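You operate a simulated robot arm through the tools that you are given. There is no shell and no other tool. Be economical: measure what you need, move in short steps, check, and stop when the job is done.

You are at the controls of a simulated robot arm. One attempt, no reset.

TASK
Wipe the dusty panel, tilt it to 30 and check that it gives over 6 V under the light.
Fine: blue plug into the yellow meter before the white switch goes on; use the teal pad, put it back; switch off again. What is to be rubbed or washed off counts as gone when no trace of it is left.

It is judged by the outcome, as a careful person would: the job done as asked, and still so three seconds after it is handed in. It fails if anything else is knocked over, pushed out of place, dropped, spilled or broken.

THE ROBOT
A 6-joint arm with a fingered hand, fixed in place. Base frame: the origin is at the foot of the arm, x ahead of it, y to its left, z up. Units: mm, degrees, N and s.
With the tool pointing down near the work surface it reaches from about 120 to 860 mm from the base axis. Its first joint turns from -166.0 to 166.0 degrees. Payload 5 kg.
Tool frame: the origin (TCP) lies between the finger pads and is the grasp point; the fingertips stand 43 mm ahead of it; z points along the fingers, y is the line along which they close. Largest opening 144 mm; the body of the gripper starts 50 mm behind the TCP. The gripper is a hand of 5 fingers: y runs from the thumb to the fingers, the wrist lies at [-21, -133, -233] in the tool frame, and closing takes about 1.5 s.
Orientation is that of the tool frame in the base frame, as a unit quaternion [w, x, y, z]. With the fingers straight down and the wrist toward the robot, the tool's x, y and z point along [0, 1, 0], [1, 0, 0] and [0, 0, -1] of the base frame.

THE INTERFACE
- The arm moves only by the tool step_arm. Its argument "targets" is a list that holds one entry, the list of rows, each a list of 7 numbers: the shift along the tool's x, y, z in mm, then the turn, a rotation vector about the tool's x, y, z in degrees, then the gripper command, from -1 (fully open) to 1 (shut), values between in proportion. In form: [[[dx, dy, dz, ax, ay, az, fingers], ...]]. A call has 1 to 12 rows; each row is the pose to reach, as a shift and turn from the pose commanded when the call began, along the tool's axes at that moment. Rows are played at 5 a second. More than 50 mm and 8.6 degrees between two rows, or a gripper value outside its range, and nothing of the call is played. A pose out of reach is approached as far as the arm can. The call stops where the force on the tool passes 40 N (or 10 N more than at its start, if that is more) or the arm is blocked; 0.2 s more then pass. Each finger travels about 72 mm/s and halts on what it meets, pressing with about 30 N; the grip force reading is that of the motor and also rises with nothing between the fingers. The clock runs only during rows and for 0.2 s after the last one: add rows that repeat a pose to give the fingers time. The reply holds the time, the measured pose of the TCP, the force on the tool along the base axes, the opening and the grip force, in the units named above and with some noise, with the torque about the TCP (base axes, N m) and any sound that the robot's microphone picked up, and new pictures: "show" is both (left out), scene, wrist or none.
- Cameras (640 x 400 px; columns grow to the right, rows downward): "scene" is fixed at [410.7, -653.8, 1403.4]; the picture's right is [1.00, 0.02, 0.00], its down [0.01, -0.54, -0.84] and it looks along [-0.01, 0.84, -0.54] (base axes); focal length 332 px, centre (320, 200). "wrist" rides on the gripper at [86, -108, -168] in the tool frame; the picture's right is [-0.80, 0.28, -0.53], its down [-0.54, -0.73, 0.42] and it looks along [-0.27, 0.63, 0.73] (tool axes); focal length 275 px, centre (320, 200). There is no depth. A picture from a camera that has moved, and an enlarged one, comes with that camera's place and axes in the base frame and with its lens. The place of the scene camera against the robot may be out by one fixed shift of up to 25 mm in any direction.
- lift_body(by): slides the trunk up (or, below 0, down) by that many mm; the arm rides with it, the base frame stays. It gives what a move gives, with no picture.
- preshape(shape): the hand has 5 fingers and takes this shape, open, in about a second: jaw (thumb against the fingers, like two jaws); tri (thumb and two fingers); tip (a fingertip pinch); poke (one finger out to press); point (the index stretched); flat (the hand flat); cup (the hand cupped); fist (a fist). The gripper value then closes the fingers along that shape, each until it touches; the sizes above hold for jaw. It gives what a move gives, with no picture.
- inspect(camera, box): a new picture of the part [left, top, right, bottom] of that camera's present view, enlarged. No time passes.
- job_done(): hands the job in; it is judged then, once.

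Go step by step. Nothing tells you positions but the pictures and the camera data: compare them with the known pose of the tool, close in by small moves and look again before you grip or let go. The budget is 120 turns and 200 pictures, counting those below and the enlarged ones. Unless the task says otherwise, let go and move clear before handing in, and close with one line.

The tools are called as a command line: name --argument value ..., lists and objects as JSON in quotes. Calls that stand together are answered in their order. step_arm: Moves the arm, as the interface text tells. Its arguments: {"type":"object","properties":{"targets":{"type":"array","items":{"type":"array","items":{"type":"array","items":{"type":"number"}}}},"show":{"type":"string","enum":["both","scene","wrist","none"]}},"required":["targets"]} The other tools are called the same way: lift_body (by) slides the trunk up or down; preshape (shape) gives the hand a shape; inspect (camera, box) takes an enlarged picture of a part of a camera's view; job_done () hands the job in.

At the start:

```text
time_s: 0.0
tool_pos: [519.5, 103.6, 1107.2]
tool_rot: [0.0, 0.707, 0.707, 0.0]
ft_force: [-0.8, 0.1, -0.9]
torque: [-0.01, -0.01, 0.0]
grip_width: 143.8
gripper_force: 0.0
shape: jaw
trunk travel left (down, up): [-475.0, 115.0]
```

scene: 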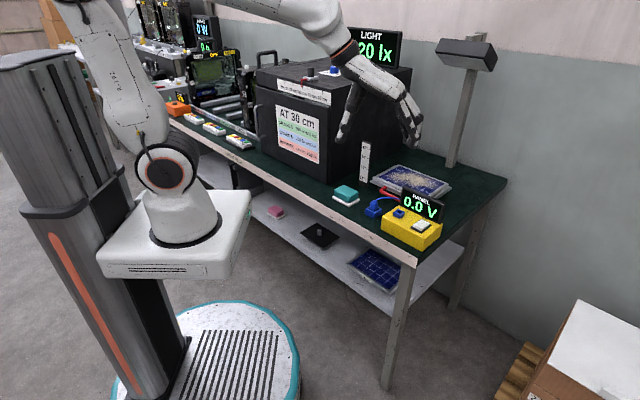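
wrist: 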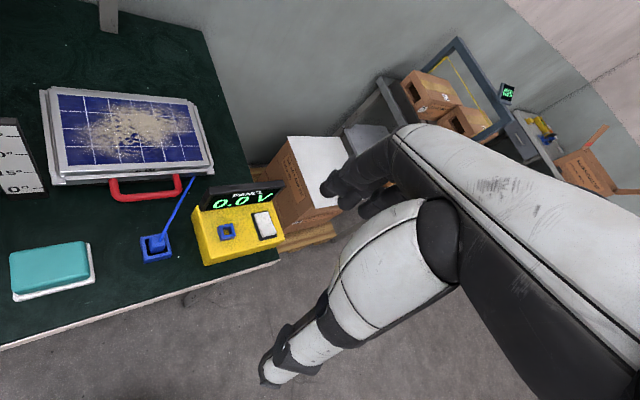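

I see a panel with dust on a green table, a teal pad, a blue plug, a yellow meter with a white switch and a scale for the tilt. I will look at details first.

inspect --camera "scene" --box '[320, 130, 480, 260]'

inspect --camera "wrist" --box '[0, 60, 300, 320]'

inspect --camera "scene" --box '[240, 20, 420, 180]'

```text
3.08 times, centred on (400, 195) of scene
camera zoom: at [410.7, -653.8, 1403.4], right [1.0, 0.02, 0.0], down [0.01, -0.54, -0.84], along [-0.01, 0.84, -0.54], focal length 1022 px, centre (74, 215)
```

zoom: 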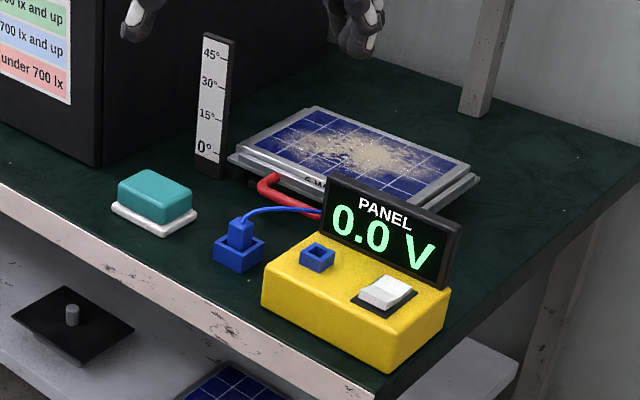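

```text
1.54 times, centred on (150, 190) of wrist
camera zoom: at [411.2, 189.2, 1275.1], right [0.28, -0.8, 0.53], down [-0.73, -0.54, -0.42], along [0.63, -0.27, -0.73], focal length 424 px, centre (582, 215)
```

zoom: 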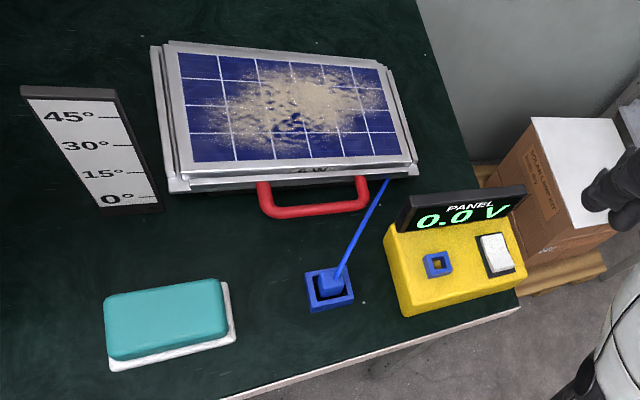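

```text
2.50 times, centred on (330, 100) of scene
camera zoom: at [410.7, -653.8, 1403.4], right [1.0, 0.02, 0.0], down [0.01, -0.54, -0.84], along [-0.01, 0.84, -0.54], focal length 830 px, centre (295, 450)
```

zoom: 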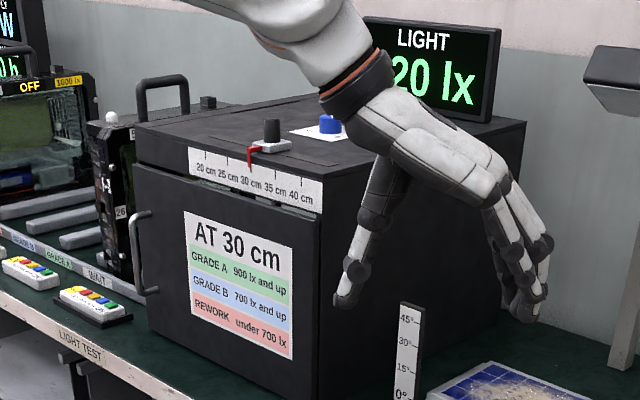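

I will take a second wrist view from a shifted place to get depth.

step_arm --targets '[[[-40, 0, 0, 0, 0, 0, -1], [-80, 0, 0, 0, 0, 0, -1], [-120, 0, 0, 0, 0, 0, -1], [-150, 0, 0, 0, 0, 0, -1], [-150, 0, 0, 0, 0, 0, -1]]]' --show "both"

inspect --camera "wrist" --box '[0, 0, 260, 163]'

```text
time_s: 1.2
tool_pos: [518.1, -45.0, 1107.0]
tool_rot: [0.0, 0.707, 0.707, -0.001]
ft_force: [0.3, -1.2, 0.5]
torque: [0.04, 0.01, 0.02]
grip_width: 143.6
gripper_force: 0.1
shape: jaw
trunk travel left (down, up): [-475.0, 115.0]
camera wrist: at [410.0, 40.1, 1275.3], right [0.28, -0.8, 0.53], down [-0.73, -0.54, -0.42], along [0.63, -0.27, -0.73], focal length 275 px, centre (320, 200)
```

scene: 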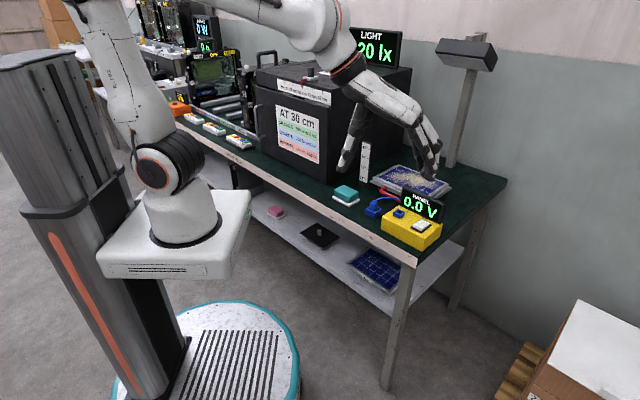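
wrist: 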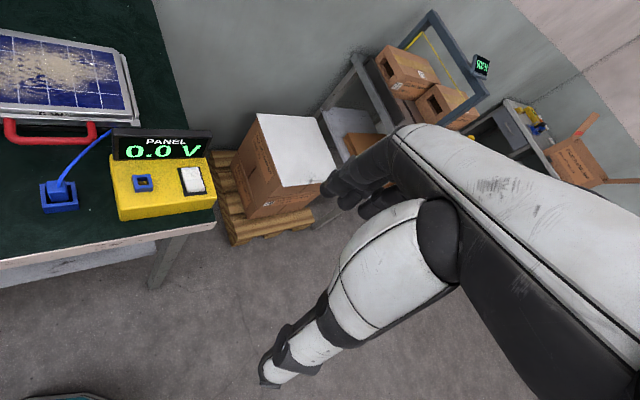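

```text
2.45 times, centred on (130, 82) of wrist
camera zoom: at [410.0, 40.1, 1275.3], right [0.28, -0.8, 0.53], down [-0.73, -0.54, -0.42], along [0.63, -0.27, -0.73], focal length 676 px, centre (786, 491)
```

zoom: 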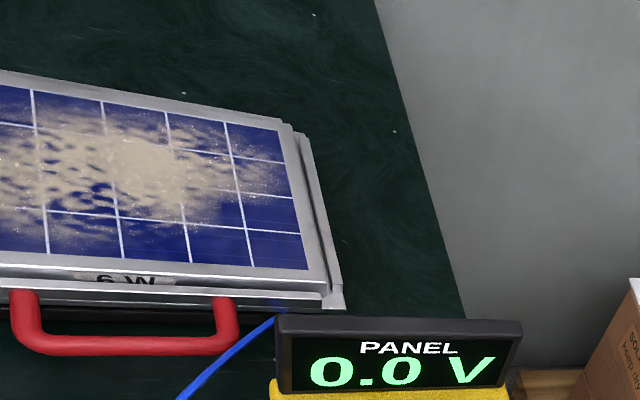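

step_arm --targets '[[[40, -11, 0, 0, 0, -5, -1], [80, -22, 5, 0, 0, -10, -1], [120, -33, 15, 0, 0, -15, -1], [160, -44, 25, 0, 0, -20, -1], [200, -55, 40, 0, 0, -26, -1], [240, -66, 60, 0, 0, -32, -1], [280, -77, 80, 0, 0, -38, -1], [320, -88, 107, 0, 0, -45, -1], [320, -88, 107, 0, 0, -45, -1], [320, -88, 107, 0, 0, -45, -1]]]'

```text
time_s: 3.4
tool_pos: [431.9, 274.3, 999.8]
tool_rot: [0.0, 0.383, 0.924, 0.0]
ft_force: [0.4, -0.1, 0.5]
torque: [0.03, -0.02, -0.01]
grip_width: 143.6
gripper_force: 0.1
shape: jaw
trunk travel left (down, up): [-475.0, 115.0]
camera wrist: at [294.7, 258.6, 1168.3], right [0.76, -0.36, 0.53], down [-0.13, -0.9, -0.42], along [0.63, 0.25, -0.73], focal length 275 px, centre (320, 200)
```

scene: 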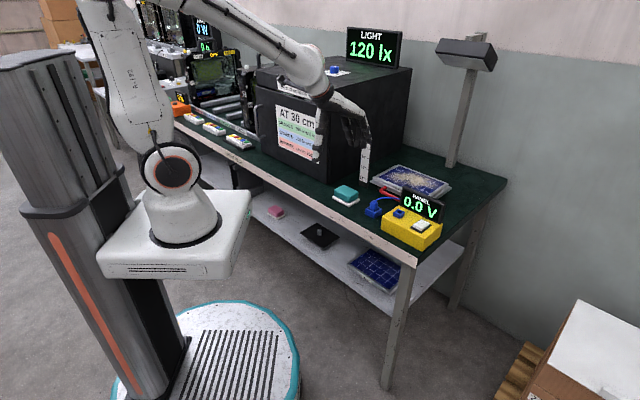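
wrist: 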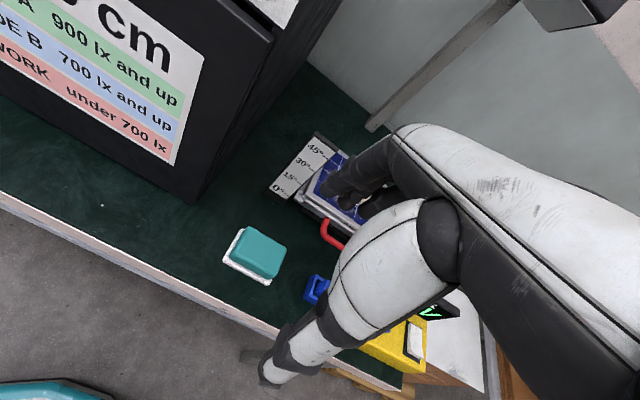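

inspect --camera "wrist" --box '[200, 120, 360, 320]'

inspect --camera "scene" --box '[320, 140, 460, 240]'

```text
2.00 times, centred on (280, 220) of wrist
camera zoom: at [294.7, 258.6, 1168.3], right [0.76, -0.36, 0.53], down [-0.13, -0.9, -0.42], along [0.63, 0.25, -0.73], focal length 551 px, centre (400, 160)
```

zoom: 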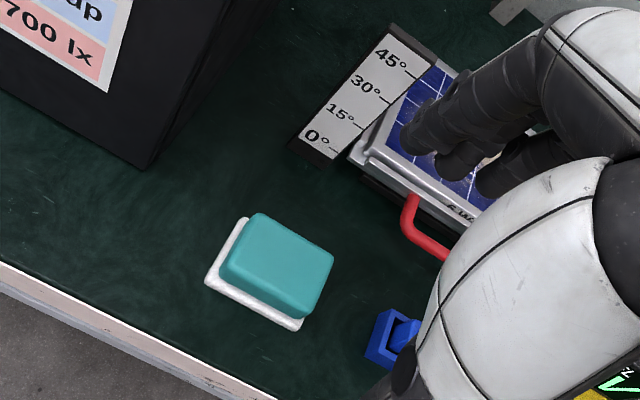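

```text
4.00 times, centred on (390, 190) of scene
camera zoom: at [410.7, -653.8, 1403.4], right [1.0, 0.02, 0.0], down [0.01, -0.54, -0.84], along [-0.01, 0.84, -0.54], focal length 1328 px, centre (40, 240)
```

zoom: 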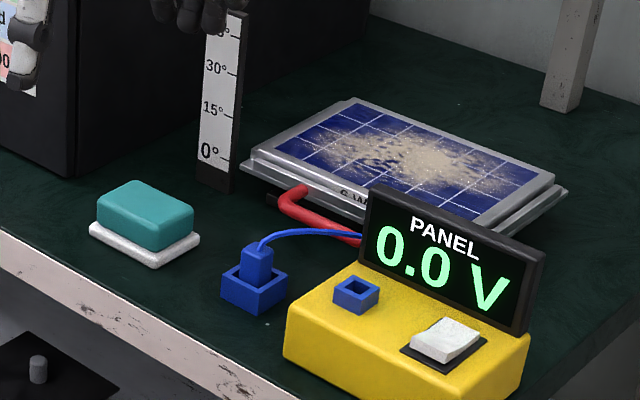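

step_arm --targets '[[[0, 20, 20, 0, 0, 0, -0.4], [2, 40, 50, 0, 0, 0, -0.3], [5, 64, 80, 0, 0, 0, -0.2], [5, 64, 110, 0, 0, 0, -0.2], [5, 64, 110, 0, 0, 0, -0.2], [5, 64, 110, 0, 0, 0, -0.2]]]'

inspect --camera "scene" --box '[290, 100, 430, 230]'

```text
time_s: 4.8
tool_pos: [472.5, 323.3, 889.5]
tool_rot: [0.0, 0.383, 0.924, 0.0]
ft_force: [-0.1, 0.2, -0.2]
torque: [-0.04, 0.0, -0.01]
grip_width: 86.6
gripper_force: 0.1
shape: jaw
trunk travel left (down, up): [-475.0, 115.0]
camera wrist: at [335.6, 306.8, 1057.6], right [0.76, -0.36, 0.53], down [-0.13, -0.9, -0.42], along [0.63, 0.25, -0.73], focal length 275 px, centre (320, 200)
```

scene: 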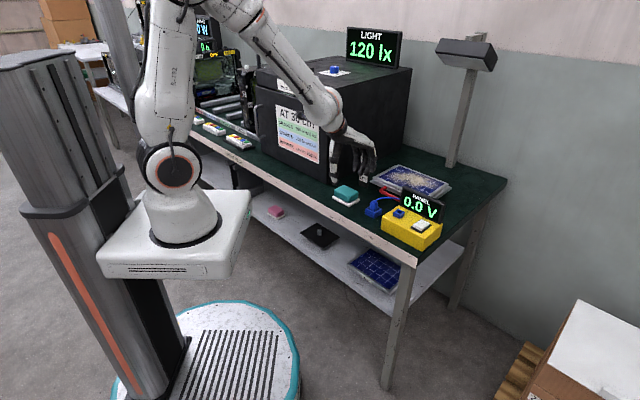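
wrist: 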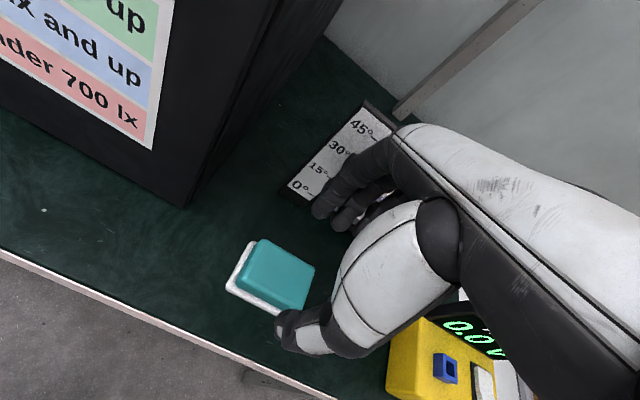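

```text
3.08 times, centred on (360, 165) of scene
camera zoom: at [410.7, -653.8, 1403.4], right [1.0, 0.02, 0.0], down [0.01, -0.54, -0.84], along [-0.01, 0.84, -0.54], focal length 1022 px, centre (197, 308)
```

zoom: 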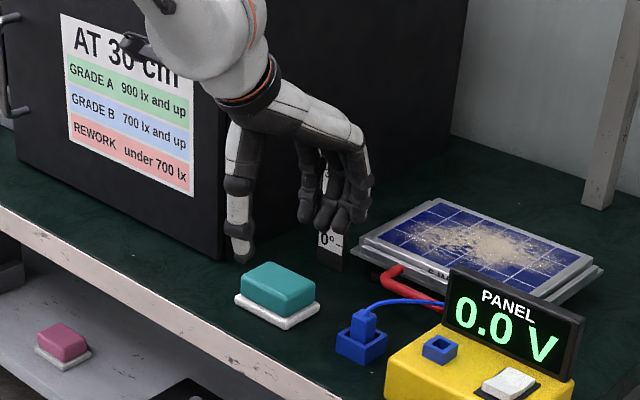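

step_arm --targets '[[[0, 2, 20, 0, 0, 0, -0.2], [0, 2, 40, 0, 0, 0, -0.2], [0, 2, 60, 0, 0, 0, -0.2], [0, 2, 60, 0, 0, 0, -0.2]]]'

inspect --camera "scene" --box '[310, 130, 420, 230]'

inspect --camera "wrist" --box '[200, 150, 400, 350]'

```text
time_s: 5.8
tool_pos: [473.1, 324.1, 829.3]
tool_rot: [0.001, 0.383, 0.924, 0.0]
ft_force: [0.0, -0.3, -0.8]
torque: [-0.01, 0.03, 0.02]
grip_width: 86.7
gripper_force: 0.1
shape: jaw
trunk travel left (down, up): [-475.0, 115.0]
camera wrist: at [337.0, 307.6, 998.1], right [0.76, -0.36, 0.53], down [-0.13, -0.9, -0.42], along [0.63, 0.25, -0.73], focal length 275 px, centre (320, 200)
```

scene: 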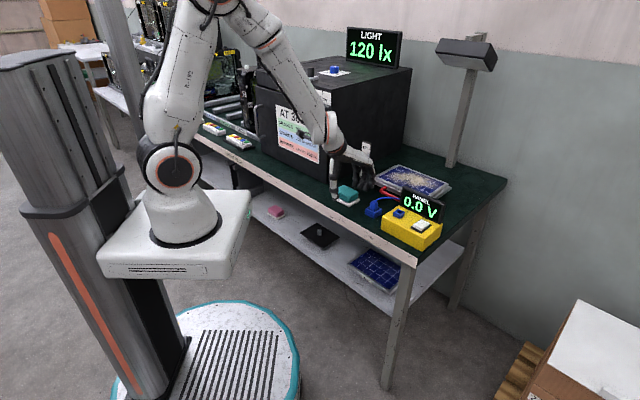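
wrist: 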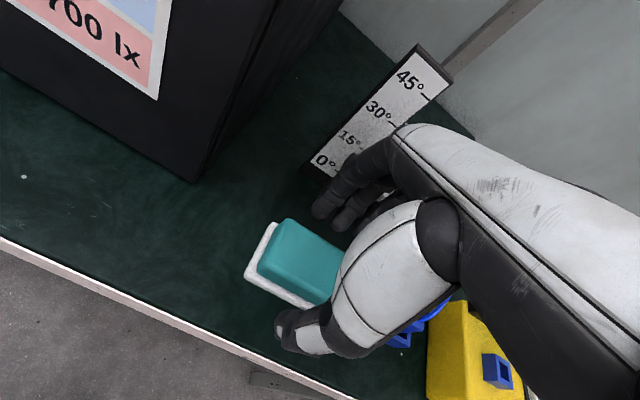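

```text
4.00 times, centred on (365, 180) of scene
camera zoom: at [410.7, -653.8, 1403.4], right [1.0, 0.02, 0.0], down [0.01, -0.54, -0.84], along [-0.01, 0.84, -0.54], focal length 1328 px, centre (140, 280)
```

zoom: 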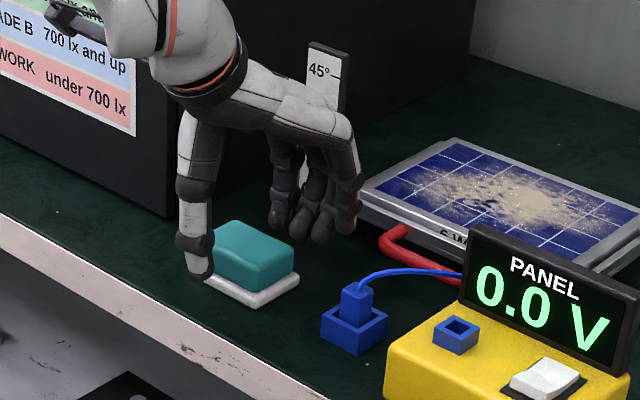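

```text
2.00 times, centred on (300, 250) of wrist
camera zoom: at [337.0, 307.6, 998.1], right [0.76, -0.36, 0.53], down [-0.13, -0.9, -0.42], along [0.63, 0.25, -0.73], focal length 551 px, centre (360, 100)
```

zoom: 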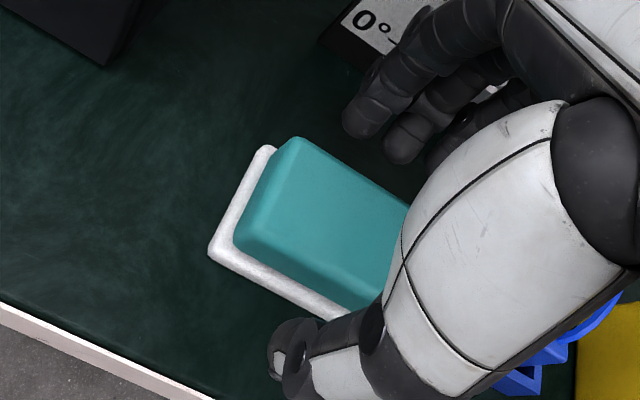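

step_arm --targets '[[[-2, 1, 11, 0, 0, 0, -0.2], [-2, 1, 11, 0, 0, 0, 0.0], [-2, 1, 11, 0, 0, 0, 0.2], [-2, 1, 11, 0, 0, 0, 0.4], [-2, 1, 11, 0, 0, 0, 0.6], [-2, 1, 11, 0, 0, 0, 0.6]]]'

inspect --camera "scene" --box '[310, 130, 420, 230]'

```text
time_s: 7.2
tool_pos: [477.1, 323.4, 818.0]
tool_rot: [0.0, 0.383, 0.924, -0.001]
ft_force: [-1.5, -0.2, 0.5]
torque: [-0.01, -0.01, 0.0]
grip_width: 46.0
gripper_force: 29.8
shape: jaw
trunk travel left (down, up): [-475.0, 115.0]
camera wrist: at [339.6, 306.7, 987.3], right [0.76, -0.36, 0.53], down [-0.13, -0.9, -0.42], along [0.63, 0.25, -0.73], focal length 275 px, centre (320, 200)
```

scene: 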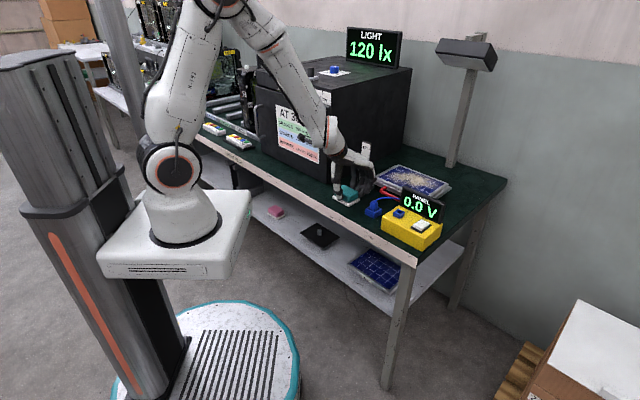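
wrist: 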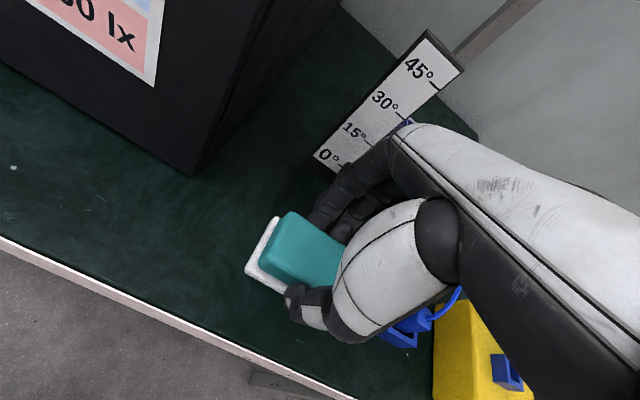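

```text
4.00 times, centred on (365, 180) of scene
camera zoom: at [410.7, -653.8, 1403.4], right [1.0, 0.02, 0.0], down [0.01, -0.54, -0.84], along [-0.01, 0.84, -0.54], focal length 1328 px, centre (140, 280)
```

zoom: 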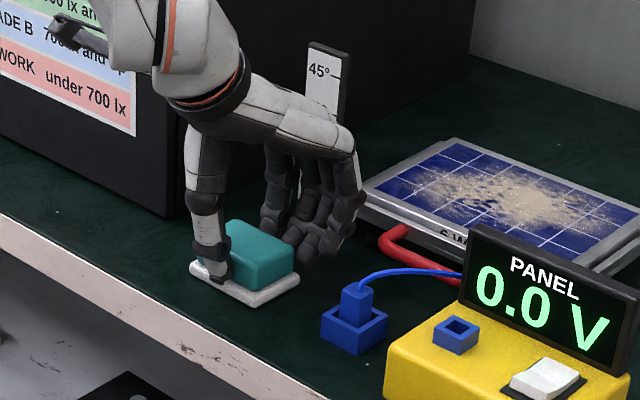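

step_arm --targets '[[[0, 0, -20, 0, 0, 0, 0.6], [0, 0, -50, 0, 0, 0, 0.6], [0, 0, -95, 0, 0, 0, 0.6], [0, 0, -142, 0, 0, 0, 0.6], [0, 0, -142, 0, 0, 0, 0.6], [-45, 16, -142, 0, 0, 0, 0.6], [-90, 33, -142, 0, 0, 0, 0.6], [-135, 50, -142, 0, 0, 0, 0.6], [-180, 67, -142, 0, 0, 0, 0.6], [-225, 84, -142, 0, 0, 0, 0.6], [-270, 100, -142, 0, 0, 0, 0.6], [-270, 100, -142, 0, 0, 0, 0.6]]]'

inspect --camera "wrist" --box '[0, 50, 320, 250]'

inspect --camera "scene" --box '[320, 110, 460, 240]'

```text
time_s: 9.8
tool_pos: [738.1, 199.6, 960.4]
tool_rot: [0.0, 0.383, 0.924, 0.0]
ft_force: [0.6, -0.6, -1.1]
torque: [0.02, 0.03, 0.02]
grip_width: 45.9
gripper_force: 29.8
shape: jaw
trunk travel left (down, up): [-475.0, 115.0]
camera wrist: at [601.1, 184.4, 1128.3], right [0.76, -0.36, 0.53], down [-0.13, -0.9, -0.42], along [0.63, 0.25, -0.73], focal length 275 px, centre (320, 200)
```

scene: 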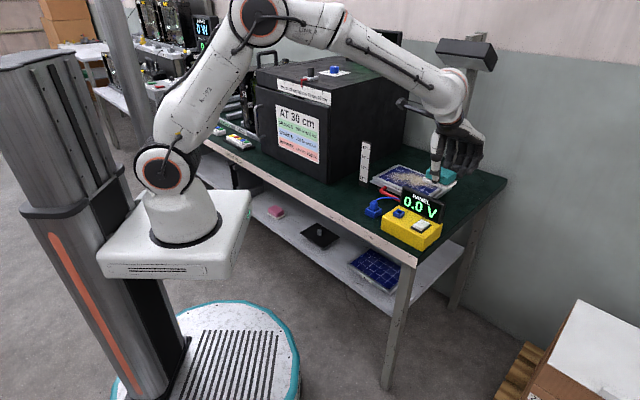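
wrist: 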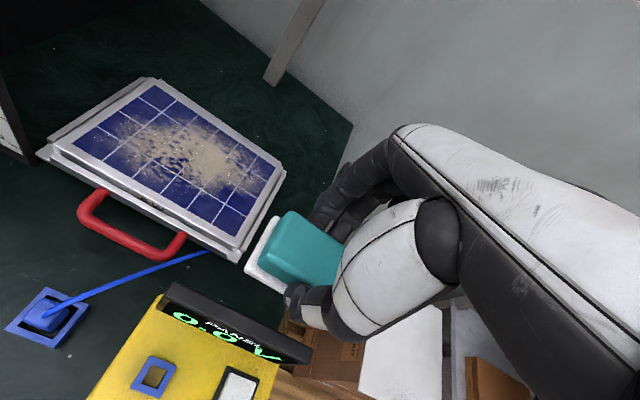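

```text
2.00 times, centred on (160, 150) of wrist
camera zoom: at [601.1, 184.4, 1128.3], right [0.76, -0.36, 0.53], down [-0.13, -0.9, -0.42], along [0.63, 0.25, -0.73], focal length 551 px, centre (640, 300)
```

zoom: 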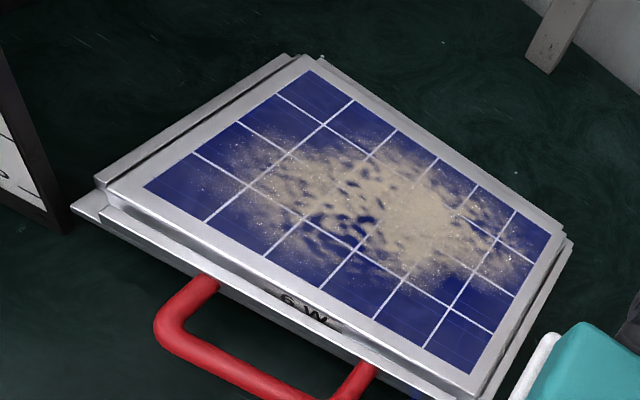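

```text
3.08 times, centred on (390, 175) of scene
camera zoom: at [410.7, -653.8, 1403.4], right [1.0, 0.02, 0.0], down [0.01, -0.54, -0.84], along [-0.01, 0.84, -0.54], focal length 1022 px, centre (105, 277)
```

zoom: 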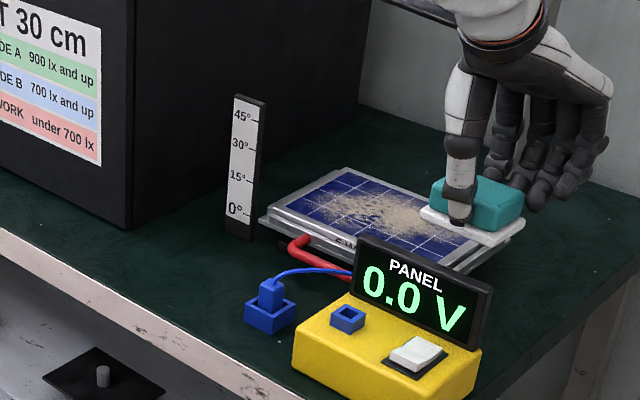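

step_arm --targets '[[[40, 27, 0, 0, 0, 0, 0.6], [80, 54, 0, 0, 0, 0, 0.6], [120, 80, 0, 0, 0, 0, 0.6], [148, 102, 0, 0, 0, 0, 0.6], [148, 102, 30, 0, 0, 0, 0.6], [148, 102, 60, 0, 0, 0, 0.6], [148, 102, 70, 0, 0, 0, 0.6], [148, 102, 70, 0, 0, 0, 0.6]]]'

inspect --camera "scene" --box '[340, 110, 480, 230]'

```text
time_s: 11.6
tool_pos: [705.9, 380.3, 890.1]
tool_rot: [0.0, 0.382, 0.924, 0.001]
ft_force: [0.1, 0.3, -1.2]
torque: [-0.02, 0.0, 0.01]
grip_width: 45.7
gripper_force: 29.8
shape: jaw
trunk travel left (down, up): [-475.0, 115.0]
camera wrist: at [568.2, 363.6, 1058.0], right [0.76, -0.36, 0.53], down [-0.13, -0.9, -0.42], along [0.63, 0.25, -0.73], focal length 275 px, centre (320, 200)
```

scene: 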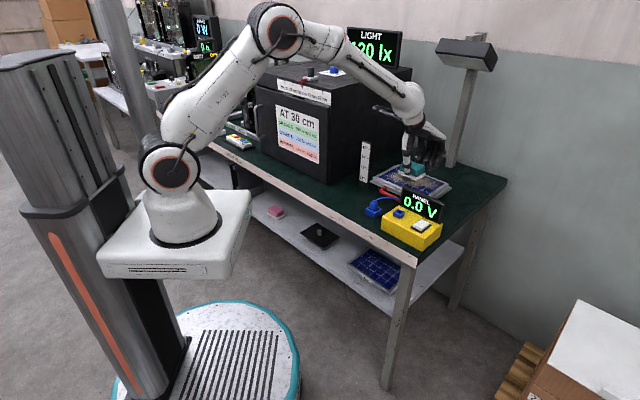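
wrist: 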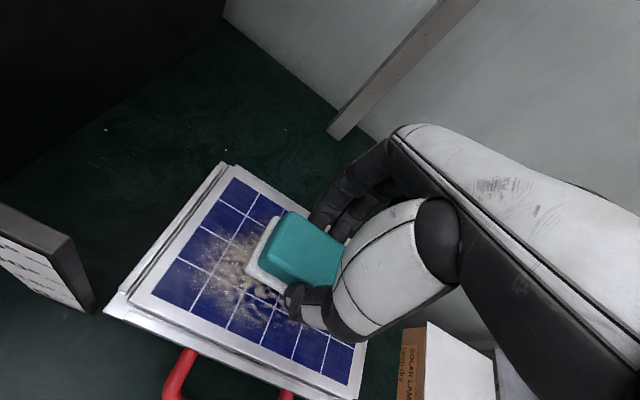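

```text
3.33 times, centred on (410, 170) of scene
camera zoom: at [410.7, -653.8, 1403.4], right [1.0, 0.02, 0.0], down [0.01, -0.54, -0.84], along [-0.01, 0.84, -0.54], focal length 1107 px, centre (20, 300)
```

zoom: 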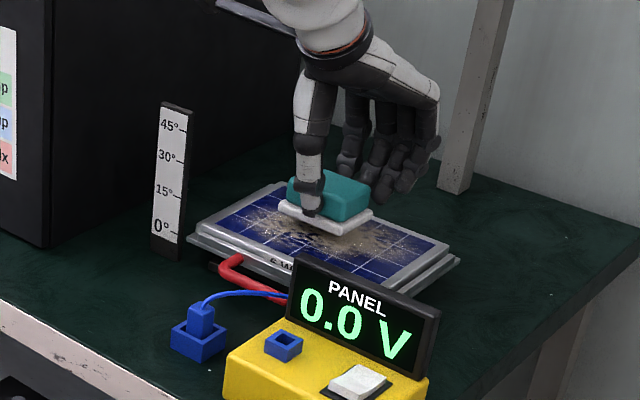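

step_arm --targets '[[[0, 0, 4, 0, 0, 0, 0.6], [0, 0, 7, 0, 0, 0, 0.6], [0, 0, 10, 0, 0, 0, 0.6], [0, 0, 12, 0, 0, 0, 0.6], [0, 0, 14, 0, 0, 0, 0.6], [0, 0, 16, 0, 0, 0, 0.6]]]' --show "none"

inspect --camera "scene" --box '[370, 140, 450, 210]'

```text
time_s: 13.0
tool_pos: [706.5, 379.5, 874.5]
tool_rot: [0.0, 0.383, 0.924, 0.0]
ft_force: [0.5, -0.1, -2.1]
torque: [0.03, 0.0, 0.01]
grip_width: 46.1
gripper_force: 30.0
shape: jaw
trunk travel left (down, up): [-475.0, 115.0]
```

```text
5.71 times, centred on (410, 175) of scene
camera zoom: at [410.7, -653.8, 1403.4], right [1.0, 0.02, 0.0], down [0.01, -0.54, -0.84], along [-0.01, 0.84, -0.54], focal length 1898 px, centre (-194, 343)
```

zoom: 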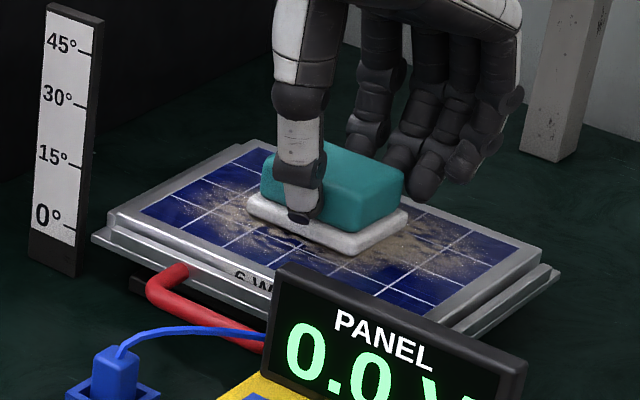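

step_arm --targets '[[[0, 0, 2, 0, 0, 0, 0.6], [0, 0, 3, 0, 0, 0, 0.6], [0, 0, 4, 0, 0, 0, 0.6], [0, 0, 5, 0, 0, 0, 0.6], [0, 0, 6, 0, 0, 0, 0.6], [0, 0, 7, 0, 0, 0, 0.6], [0, 0, 8, 0, 0, 0, 0.6]]]' --show "none"

inspect --camera "scene" --box '[370, 140, 450, 210]'

```text
time_s: 14.6
tool_pos: [706.6, 380.3, 870.4]
tool_rot: [0.001, 0.383, 0.924, 0.001]
ft_force: [-0.7, -1.8, 15.0]
torque: [-0.03, -0.04, 0.01]
grip_width: 46.7
gripper_force: 29.6
shape: jaw
trunk travel left (down, up): [-475.0, 115.0]
```

```text
5.71 times, centred on (410, 175) of scene
camera zoom: at [410.7, -653.8, 1403.4], right [1.0, 0.02, 0.0], down [0.01, -0.54, -0.84], along [-0.01, 0.84, -0.54], focal length 1898 px, centre (-194, 343)
```

zoom: 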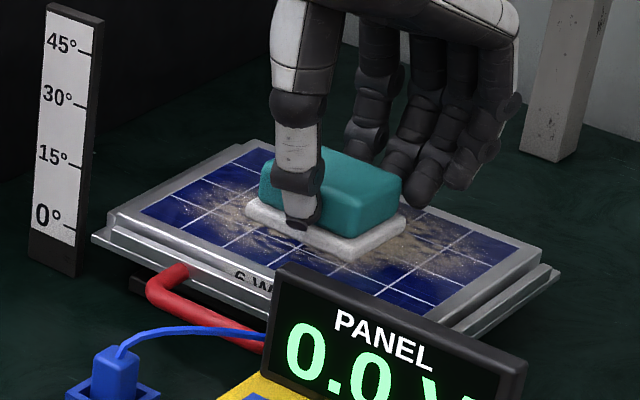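

step_arm --targets '[[[30, -2, 0, 0, 0, 0, 0.6], [58, -2, 0, 0, 0, 0, 0.6], [30, -2, 0, 0, 0, 0, 0.6], [0, -2, 0, 0, 0, 0, 0.6], [-30, -2, 0, 0, 0, 0, 0.6], [-60, -2, 0, 0, 0, 0, 0.6], [-60, -20, 0, 0, 0, 0, 0.6], [-60, -36, 0, 0, 0, 0, 0.6], [-30, -36, 0, 0, 0, 0, 0.6], [0, -36, 0, 0, 0, 0, 0.6], [30, -36, 0, 0, 0, 0, 0.6], [58, -36, 0, 0, 0, 0, 0.6]]]' --show "wrist"

inspect --camera "scene" --box '[370, 140, 450, 210]'

```text
time_s: 17.2
tool_pos: [639.3, 394.5, 867.5]
tool_rot: [0.001, 0.383, 0.924, 0.002]
ft_force: [3.8, -1.9, 24.5]
torque: [0.18, -0.28, -0.04]
grip_width: 48.5
gripper_force: 29.7
shape: jaw
trunk travel left (down, up): [-475.0, 115.0]
camera wrist: at [501.5, 377.3, 1036.6], right [0.76, -0.36, 0.54], down [-0.13, -0.9, -0.42], along [0.63, 0.26, -0.73], focal length 275 px, centre (320, 200)
```

wrist: 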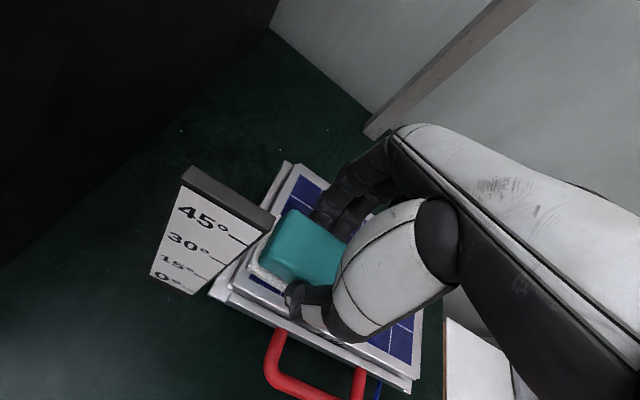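

```text
5.71 times, centred on (410, 175) of scene
camera zoom: at [410.7, -653.8, 1403.4], right [1.0, 0.02, 0.0], down [0.01, -0.54, -0.84], along [-0.01, 0.84, -0.54], focal length 1898 px, centre (-194, 343)
```

zoom: 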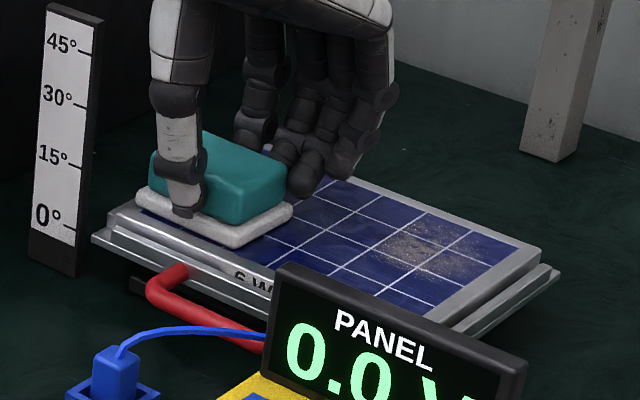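

step_arm --targets '[[[-30, 0, -1, 0, 0, 0, 0.6], [-60, 0, -1, 0, 0, 0, 0.6], [-90, 0, -1, 0, 0, 0, 0.6], [-120, 0, -1, 0, 0, 0, 0.6], [-120, 20, -1, 0, 0, 0, 0.6], [-120, 40, -1, 0, 0, 0, 0.6], [-120, 68, -1, 0, 0, 0, 0.6], [-90, 68, -1, 0, 0, 0, 0.6], [-60, 68, -1, 0, 0, 0, 0.6], [-30, 68, -1, 0, 0, 0, 0.6], [0, 68, -1, 0, 0, 0, 0.6], [0, 40, -1, 0, 0, 0, 0.6]]]' --show "wrist"

inspect --camera "scene" --box '[370, 140, 450, 210]'

```text
time_s: 19.8
tool_pos: [665.2, 422.0, 868.5]
tool_rot: [0.001, 0.383, 0.924, 0.002]
ft_force: [-0.9, -2.0, 20.5]
torque: [0.07, -0.07, -0.01]
grip_width: 47.9
gripper_force: 29.8
shape: jaw
trunk travel left (down, up): [-475.0, 115.0]
camera wrist: at [527.0, 406.4, 1036.8], right [0.76, -0.36, 0.54], down [-0.13, -0.9, -0.42], along [0.63, 0.26, -0.73], focal length 275 px, centre (320, 200)
```

wrist: 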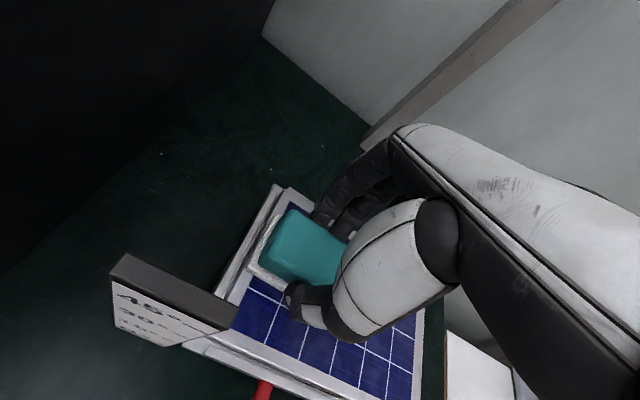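

```text
5.71 times, centred on (410, 175) of scene
camera zoom: at [410.7, -653.8, 1403.4], right [1.0, 0.02, 0.0], down [0.01, -0.54, -0.84], along [-0.01, 0.84, -0.54], focal length 1898 px, centre (-194, 343)
```

zoom: 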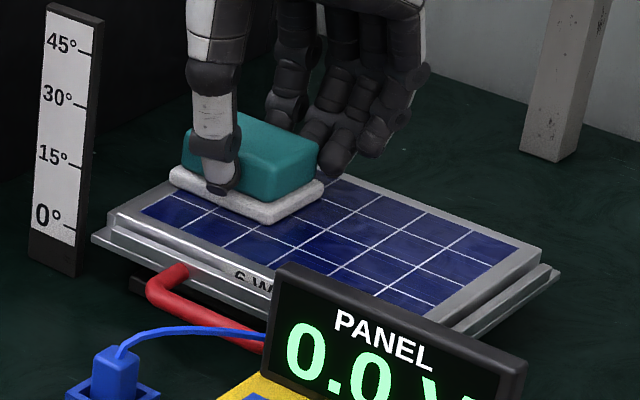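

step_arm --targets '[[[-40, 14, 0, 0, 0, 0, 0.6], [-80, 14, 0, 0, 0, 0, 0.6], [-120, 14, 0, 0, 0, 0, 0.6], [-120, -6, 0, 0, 0, 0, 0.6], [-120, -22, 0, 0, 0, 0, 0.6], [-80, -22, 0, 0, 0, 0, 0.6], [-40, -22, 0, 0, 0, 0, 0.6], [0, -22, 0, 0, 0, 0, 0.6], [0, -22, -20, 0, 0, 0, 0.6], [0, -22, -60, 0, 0, 0, 0.6], [0, -22, -95, 0, 0, 0, 0.6]]]' --show "none"

inspect --camera "scene" --box '[370, 140, 450, 210]'

```text
time_s: 22.2
tool_pos: [651.8, 408.0, 962.2]
tool_rot: [0.0, 0.383, 0.924, -0.001]
ft_force: [0.1, 0.8, -0.1]
torque: [-0.01, 0.0, 0.07]
grip_width: 47.8
gripper_force: 30.5
shape: jaw
trunk travel left (down, up): [-475.0, 115.0]
```

```text
5.71 times, centred on (410, 175) of scene
camera zoom: at [410.7, -653.8, 1403.4], right [1.0, 0.02, 0.0], down [0.01, -0.54, -0.84], along [-0.01, 0.84, -0.54], focal length 1898 px, centre (-194, 343)
```

zoom: 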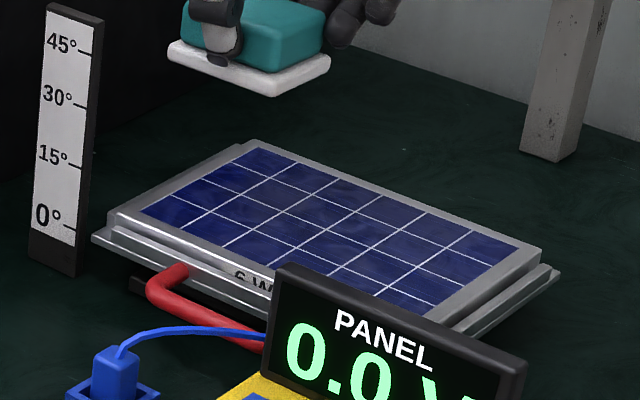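

step_arm --targets '[[[-42, -17, 0, 0, 0, 0, 0.6], [-84, -34, 0, 0, 0, 0, 0.6], [-126, -51, 0, 0, 0, 0, 0.6], [-168, -68, 0, 0, 0, 0, 0.6], [-208, -86, 0, 0, 0, 0, 0.6], [-208, -86, 0, 0, 0, 0, 0.6]]]' --show "none"

inspect --camera "wrist" --box '[50, 60, 290, 260]'

```text
time_s: 23.6
tool_pos: [736.7, 202.2, 963.8]
tool_rot: [0.0, 0.382, 0.924, 0.0]
ft_force: [-0.3, -0.3, -0.3]
torque: [-0.01, 0.02, 0.02]
grip_width: 47.5
gripper_force: 30.0
shape: jaw
trunk travel left (down, up): [-475.0, 115.0]
```

```text
2.00 times, centred on (170, 160) of wrist
camera zoom: at [600.6, 185.3, 1132.7], right [0.76, -0.36, 0.53], down [-0.13, -0.9, -0.42], along [0.63, 0.25, -0.73], focal length 551 px, centre (620, 280)
```

zoom: 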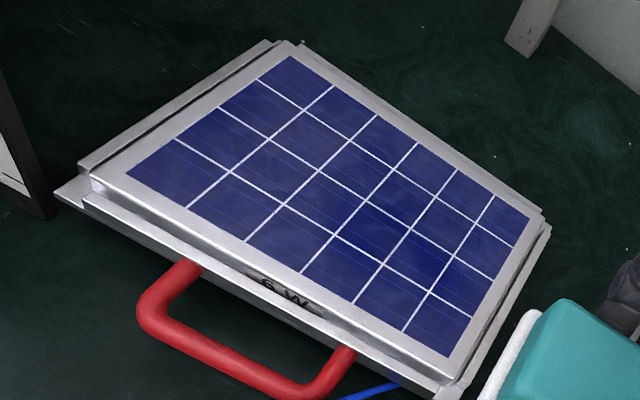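

inspect --camera "wrist" --box '[90, 85, 250, 185]'

inspect --camera "wrist" --box '[150, 130, 250, 230]'

```text
4.00 times, centred on (170, 135) of wrist
camera zoom: at [600.6, 185.3, 1132.7], right [0.76, -0.36, 0.53], down [-0.13, -0.9, -0.42], along [0.63, 0.25, -0.73], focal length 1101 px, centre (920, 460)
```

zoom: 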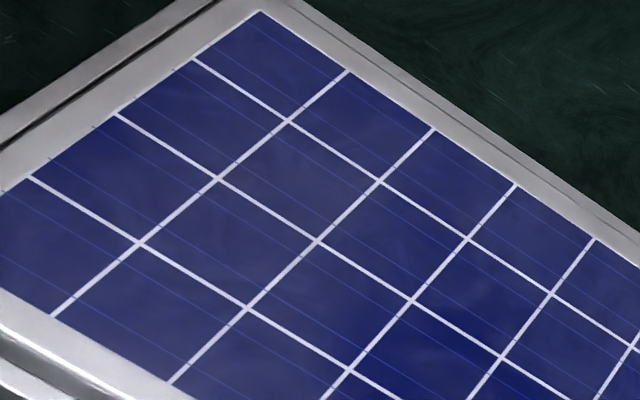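

```text
4.00 times, centred on (200, 180) of wrist
camera zoom: at [600.6, 185.3, 1132.7], right [0.76, -0.36, 0.53], down [-0.13, -0.9, -0.42], along [0.63, 0.25, -0.73], focal length 1101 px, centre (800, 280)
```

zoom: 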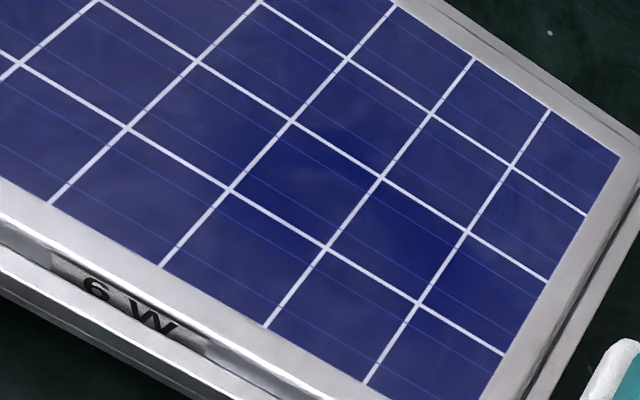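

step_arm --targets '[[[40, 28, 0, 0, 0, 0, 0.6], [88, 62, 0, 0, 0, 0, 0.6], [88, 62, 45, 0, 0, 0, 0.6], [88, 62, 85, 0, 0, 0, 0.6], [88, 62, 97, 0, 0, 0, 0.6], [130, 62, 97, 0, 0, 0, 0.6], [172, 62, 97, 0, 0, 0, 0.6], [211, 62, 97, 0, 0, 0, 0.6], [211, 82, 97, 0, 0, 0, 0.6], [170, 82, 97, 0, 0, 0, 0.6], [128, 82, 97, 0, 0, 0, 0.6], [86, 82, 97, 0, 0, 0, 0.6]]]' --show "none"

step_arm --targets '[[[0, 20, 0, 0, 0, 0, 0.6], [42, 20, 0, 0, 0, 0, 0.6], [84, 20, 0, 0, 0, 0, 0.6], [125, 20, 0, 0, 0, 0, 0.6], [125, 40, 0, 0, 0, 0, 0.6], [84, 40, 0, 0, 0, 0, 0.6], [42, 40, 0, 0, 0, 0, 0.6], [0, 40, 0, 0, 0, 0, 0.6], [0, 58, 0, 0, 0, 0, 0.6], [42, 58, 0, 0, 0, 0, 0.6], [84, 58, 0, 0, 0, 0, 0.6], [125, 58, 0, 0, 0, 0, 0.6]]]' --show "none"

step_arm --targets '[[[0, -40, 0, 0, 0, 0, 0.6], [0, -78, 0, 0, 0, 0, 0.6], [-40, -78, 0, 0, 0, 0, 0.6], [-40, -40, 0, 0, 0, 0, 0.6], [-40, 0, 0, 0, 0, 0, 0.6], [-80, 0, 0, 0, 0, 0, 0.6], [-80, -40, 0, 0, 0, 0, 0.6], [-80, -78, 0, 0, 0, 0, 0.6], [-125, -78, 0, 0, 0, 0, 0.6], [-125, -40, 0, 0, 0, 0, 0.6], [-125, 0, 0, 0, 0, 0, 0.6], [-125, -20, 0, 0, 0, 0, 0.6]]]' --show "scene"

```text
refused: row 2 steps farther than a row can; nothing moved
```

```text
time_s: 26.2
tool_pos: [690.4, 331.1, 960.2]
tool_rot: [0.0, 0.384, 0.923, 0.001]
ft_force: [0.0, -0.1, 0.4]
torque: [0.01, 0.01, -0.01]
grip_width: 47.6
gripper_force: 30.0
shape: jaw
trunk travel left (down, up): [-475.0, 115.0]
```

```text
time_s: 28.8
tool_pos: [765.1, 226.8, 962.4]
tool_rot: [0.0, 0.382, 0.924, 0.0]
ft_force: [0.2, -0.3, -1.1]
torque: [-0.01, 0.01, 0.05]
grip_width: 47.6
gripper_force: 29.7
shape: jaw
trunk travel left (down, up): [-475.0, 115.0]
```

scene: 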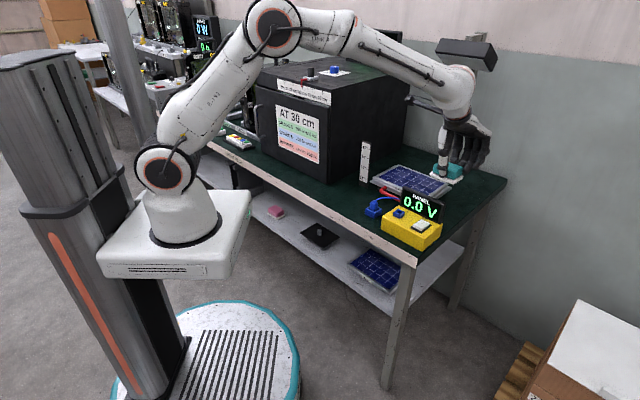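

The first of those calls was refused, so the rest ran in free air without touching anything. I will redo the second wipe step by step.

step_arm --targets '[[[44, 12, 0, 0, 0, 0, 0.6], [88, 24, 0, 0, 0, 0, 0.6], [88, 24, 45, 0, 0, 0, 0.6], [88, 24, 85, 0, 0, 0, 0.6], [88, 24, 97, 0, 0, 0, 0.6], [130, 24, 97, 0, 0, 0, 0.6], [172, 24, 97, 0, 0, 0, 0.6], [211, 24, 97, 0, 0, 0, 0.6], [211, 44, 97, 0, 0, 0, 0.6], [170, 44, 97, 0, 0, 0, 0.6], [128, 44, 97, 0, 0, 0, 0.6], [86, 44, 97, 0, 0, 0, 0.6]]]' --show "none"

```text
time_s: 31.4
tool_pos: [735.1, 318.3, 868.3]
tool_rot: [0.003, 0.382, 0.924, 0.002]
ft_force: [-2.0, 3.7, 28.9]
torque: [0.32, -0.14, 0.0]
grip_width: 48.7
gripper_force: 30.0
shape: jaw
trunk travel left (down, up): [-475.0, 115.0]
```

step_arm --targets '[[[0, 20, -1, 0, 0, 0, 0.6], [42, 20, -1, 0, 0, 0, 0.6], [84, 20, -1, 0, 0, 0, 0.6], [125, 20, -1, 0, 0, 0, 0.6], [125, 40, -1, 0, 0, 0, 0.6], [84, 40, -1, 0, 0, 0, 0.6], [42, 40, -1, 0, 0, 0, 0.6], [0, 40, -1, 0, 0, 0, 0.6], [0, 58, -1, 0, 0, 0, 0.6], [42, 58, -1, 0, 0, 0, 0.6], [84, 58, -1, 0, 0, 0, 0.6], [125, 58, -1, 0, 0, 0, 0.6]]]' --show "none"

```text
time_s: 34.0
tool_pos: [688.3, 448.0, 867.4]
tool_rot: [-0.001, 0.382, 0.924, 0.0]
ft_force: [-0.8, 1.3, 12.1]
torque: [0.18, -0.09, 0.07]
grip_width: 48.2
gripper_force: 29.8
shape: jaw
trunk travel left (down, up): [-475.0, 115.0]
```

Now crosswise strokes, then lift off and look.

step_arm --targets '[[[0, -40, 0, 0, 0, 0, 0.6], [0, -78, 0, 0, 0, 0, 0.6], [-40, -78, 0, 0, 0, 0, 0.6], [-40, -40, 0, 0, 0, 0, 0.6], [-40, 0, 0, 0, 0, 0, 0.6], [-80, 0, 0, 0, 0, 0, 0.6], [-80, -40, 0, 0, 0, 0, 0.6], [-80, -78, 0, 0, 0, 0, 0.6], [-120, -78, 0, 0, 0, 0, 0.6], [-125, -40, 0, 0, 0, 0, 0.6], [-125, -5, 0, 0, 0, 0, 0.6], [-125, -5, -30, 0, 0, 0, 0.6]]]' --show "none"

```text
time_s: 36.6
tool_pos: [772.3, 358.2, 893.7]
tool_rot: [0.0, 0.383, 0.924, -0.002]
ft_force: [0.2, 1.3, -2.4]
torque: [0.03, 0.01, 0.02]
grip_width: 47.3
gripper_force: 30.3
shape: jaw
trunk travel left (down, up): [-475.0, 115.0]
```

step_arm --targets '[[[0, 0, -40, 0, 0, 0, 0.6], [0, 0, -68, 0, 0, 0, 0.6], [-22, -34, -68, 0, 0, 0, 0.6], [-44, -68, -68, 0, 0, 0, 0.6], [-66, -102, -68, 0, 0, 0, 0.6], [-88, -136, -68, 0, 0, 0, 0.6], [-88, -136, -68, 0, 0, 0, 0.6]]]' --show "none"

inspect --camera "wrist" --box '[50, 60, 290, 260]'

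inspect --camera "wrist" --box '[90, 85, 250, 185]'

```text
time_s: 38.2
tool_pos: [738.3, 197.0, 964.5]
tool_rot: [0.0, 0.382, 0.924, 0.0]
ft_force: [-0.2, 0.3, -0.8]
torque: [0.06, -0.02, -0.04]
grip_width: 47.5
gripper_force: 30.2
shape: jaw
trunk travel left (down, up): [-475.0, 115.0]
```

```text
2.00 times, centred on (170, 160) of wrist
camera zoom: at [601.4, 180.2, 1133.0], right [0.76, -0.36, 0.53], down [-0.13, -0.9, -0.42], along [0.63, 0.25, -0.73], focal length 551 px, centre (620, 280)
```

zoom: 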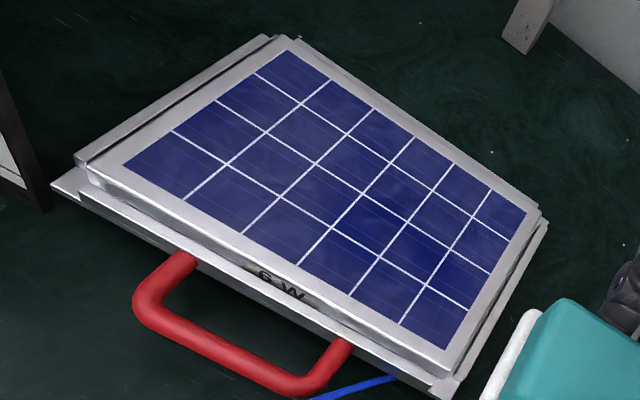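

```text
4.00 times, centred on (170, 135) of wrist
camera zoom: at [601.4, 180.2, 1133.0], right [0.76, -0.36, 0.53], down [-0.13, -0.9, -0.42], along [0.63, 0.25, -0.73], focal length 1101 px, centre (920, 460)
```

zoom: 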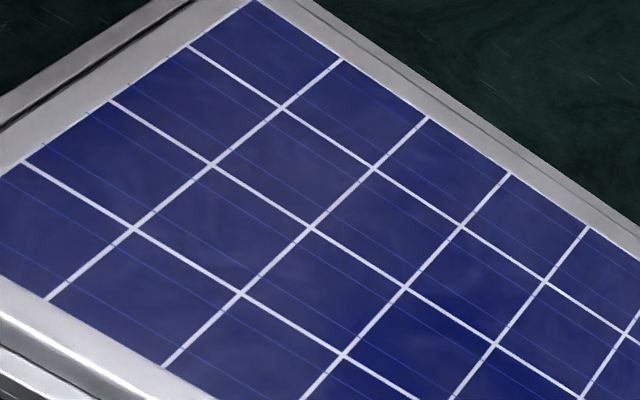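

Panel is clean (only the unchanging sheen of the glass remains). Now I return the pad to its old place.

step_arm --targets '[[[45, -16, 0, 0, 0, 0, 0.6], [90, -32, 0, 0, 0, 0, 0.6], [135, -48, 0, 0, 0, 0, 0.6], [180, -64, 0, 0, 0, 0, 0.6], [225, -80, 0, 0, 0, 0, 0.6], [273, -95, 0, 0, 0, 0, 0.6], [273, -95, 0, 0, 0, 0, 0.6], [273, -95, 45, 0, 0, 0, 0.6], [273, -95, 90, 0, 0, 0, 0.6], [273, -95, 125, 0, 0, 0, 0.6], [273, -95, 137, 0, 0, 0, 0.6], [273, -95, 137, 0, 0, 0, 0.6]]]'

inspect --camera "scene" --box '[310, 130, 420, 230]'

```text
refused: row 6 steps farther than a row can; nothing moved
```

```text
4.00 times, centred on (365, 180) of scene
camera zoom: at [410.7, -653.8, 1403.4], right [1.0, 0.02, 0.0], down [0.01, -0.54, -0.84], along [-0.01, 0.84, -0.54], focal length 1328 px, centre (140, 280)
```

zoom: 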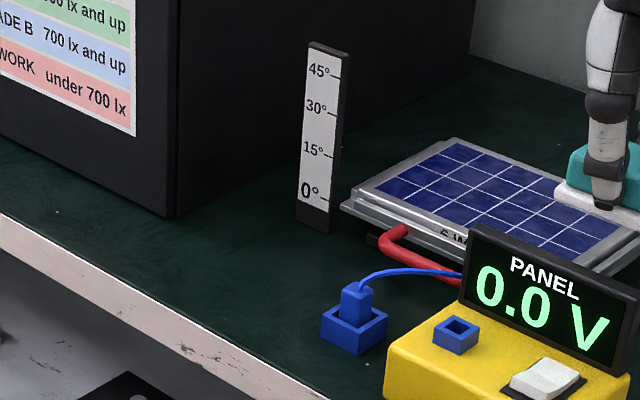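

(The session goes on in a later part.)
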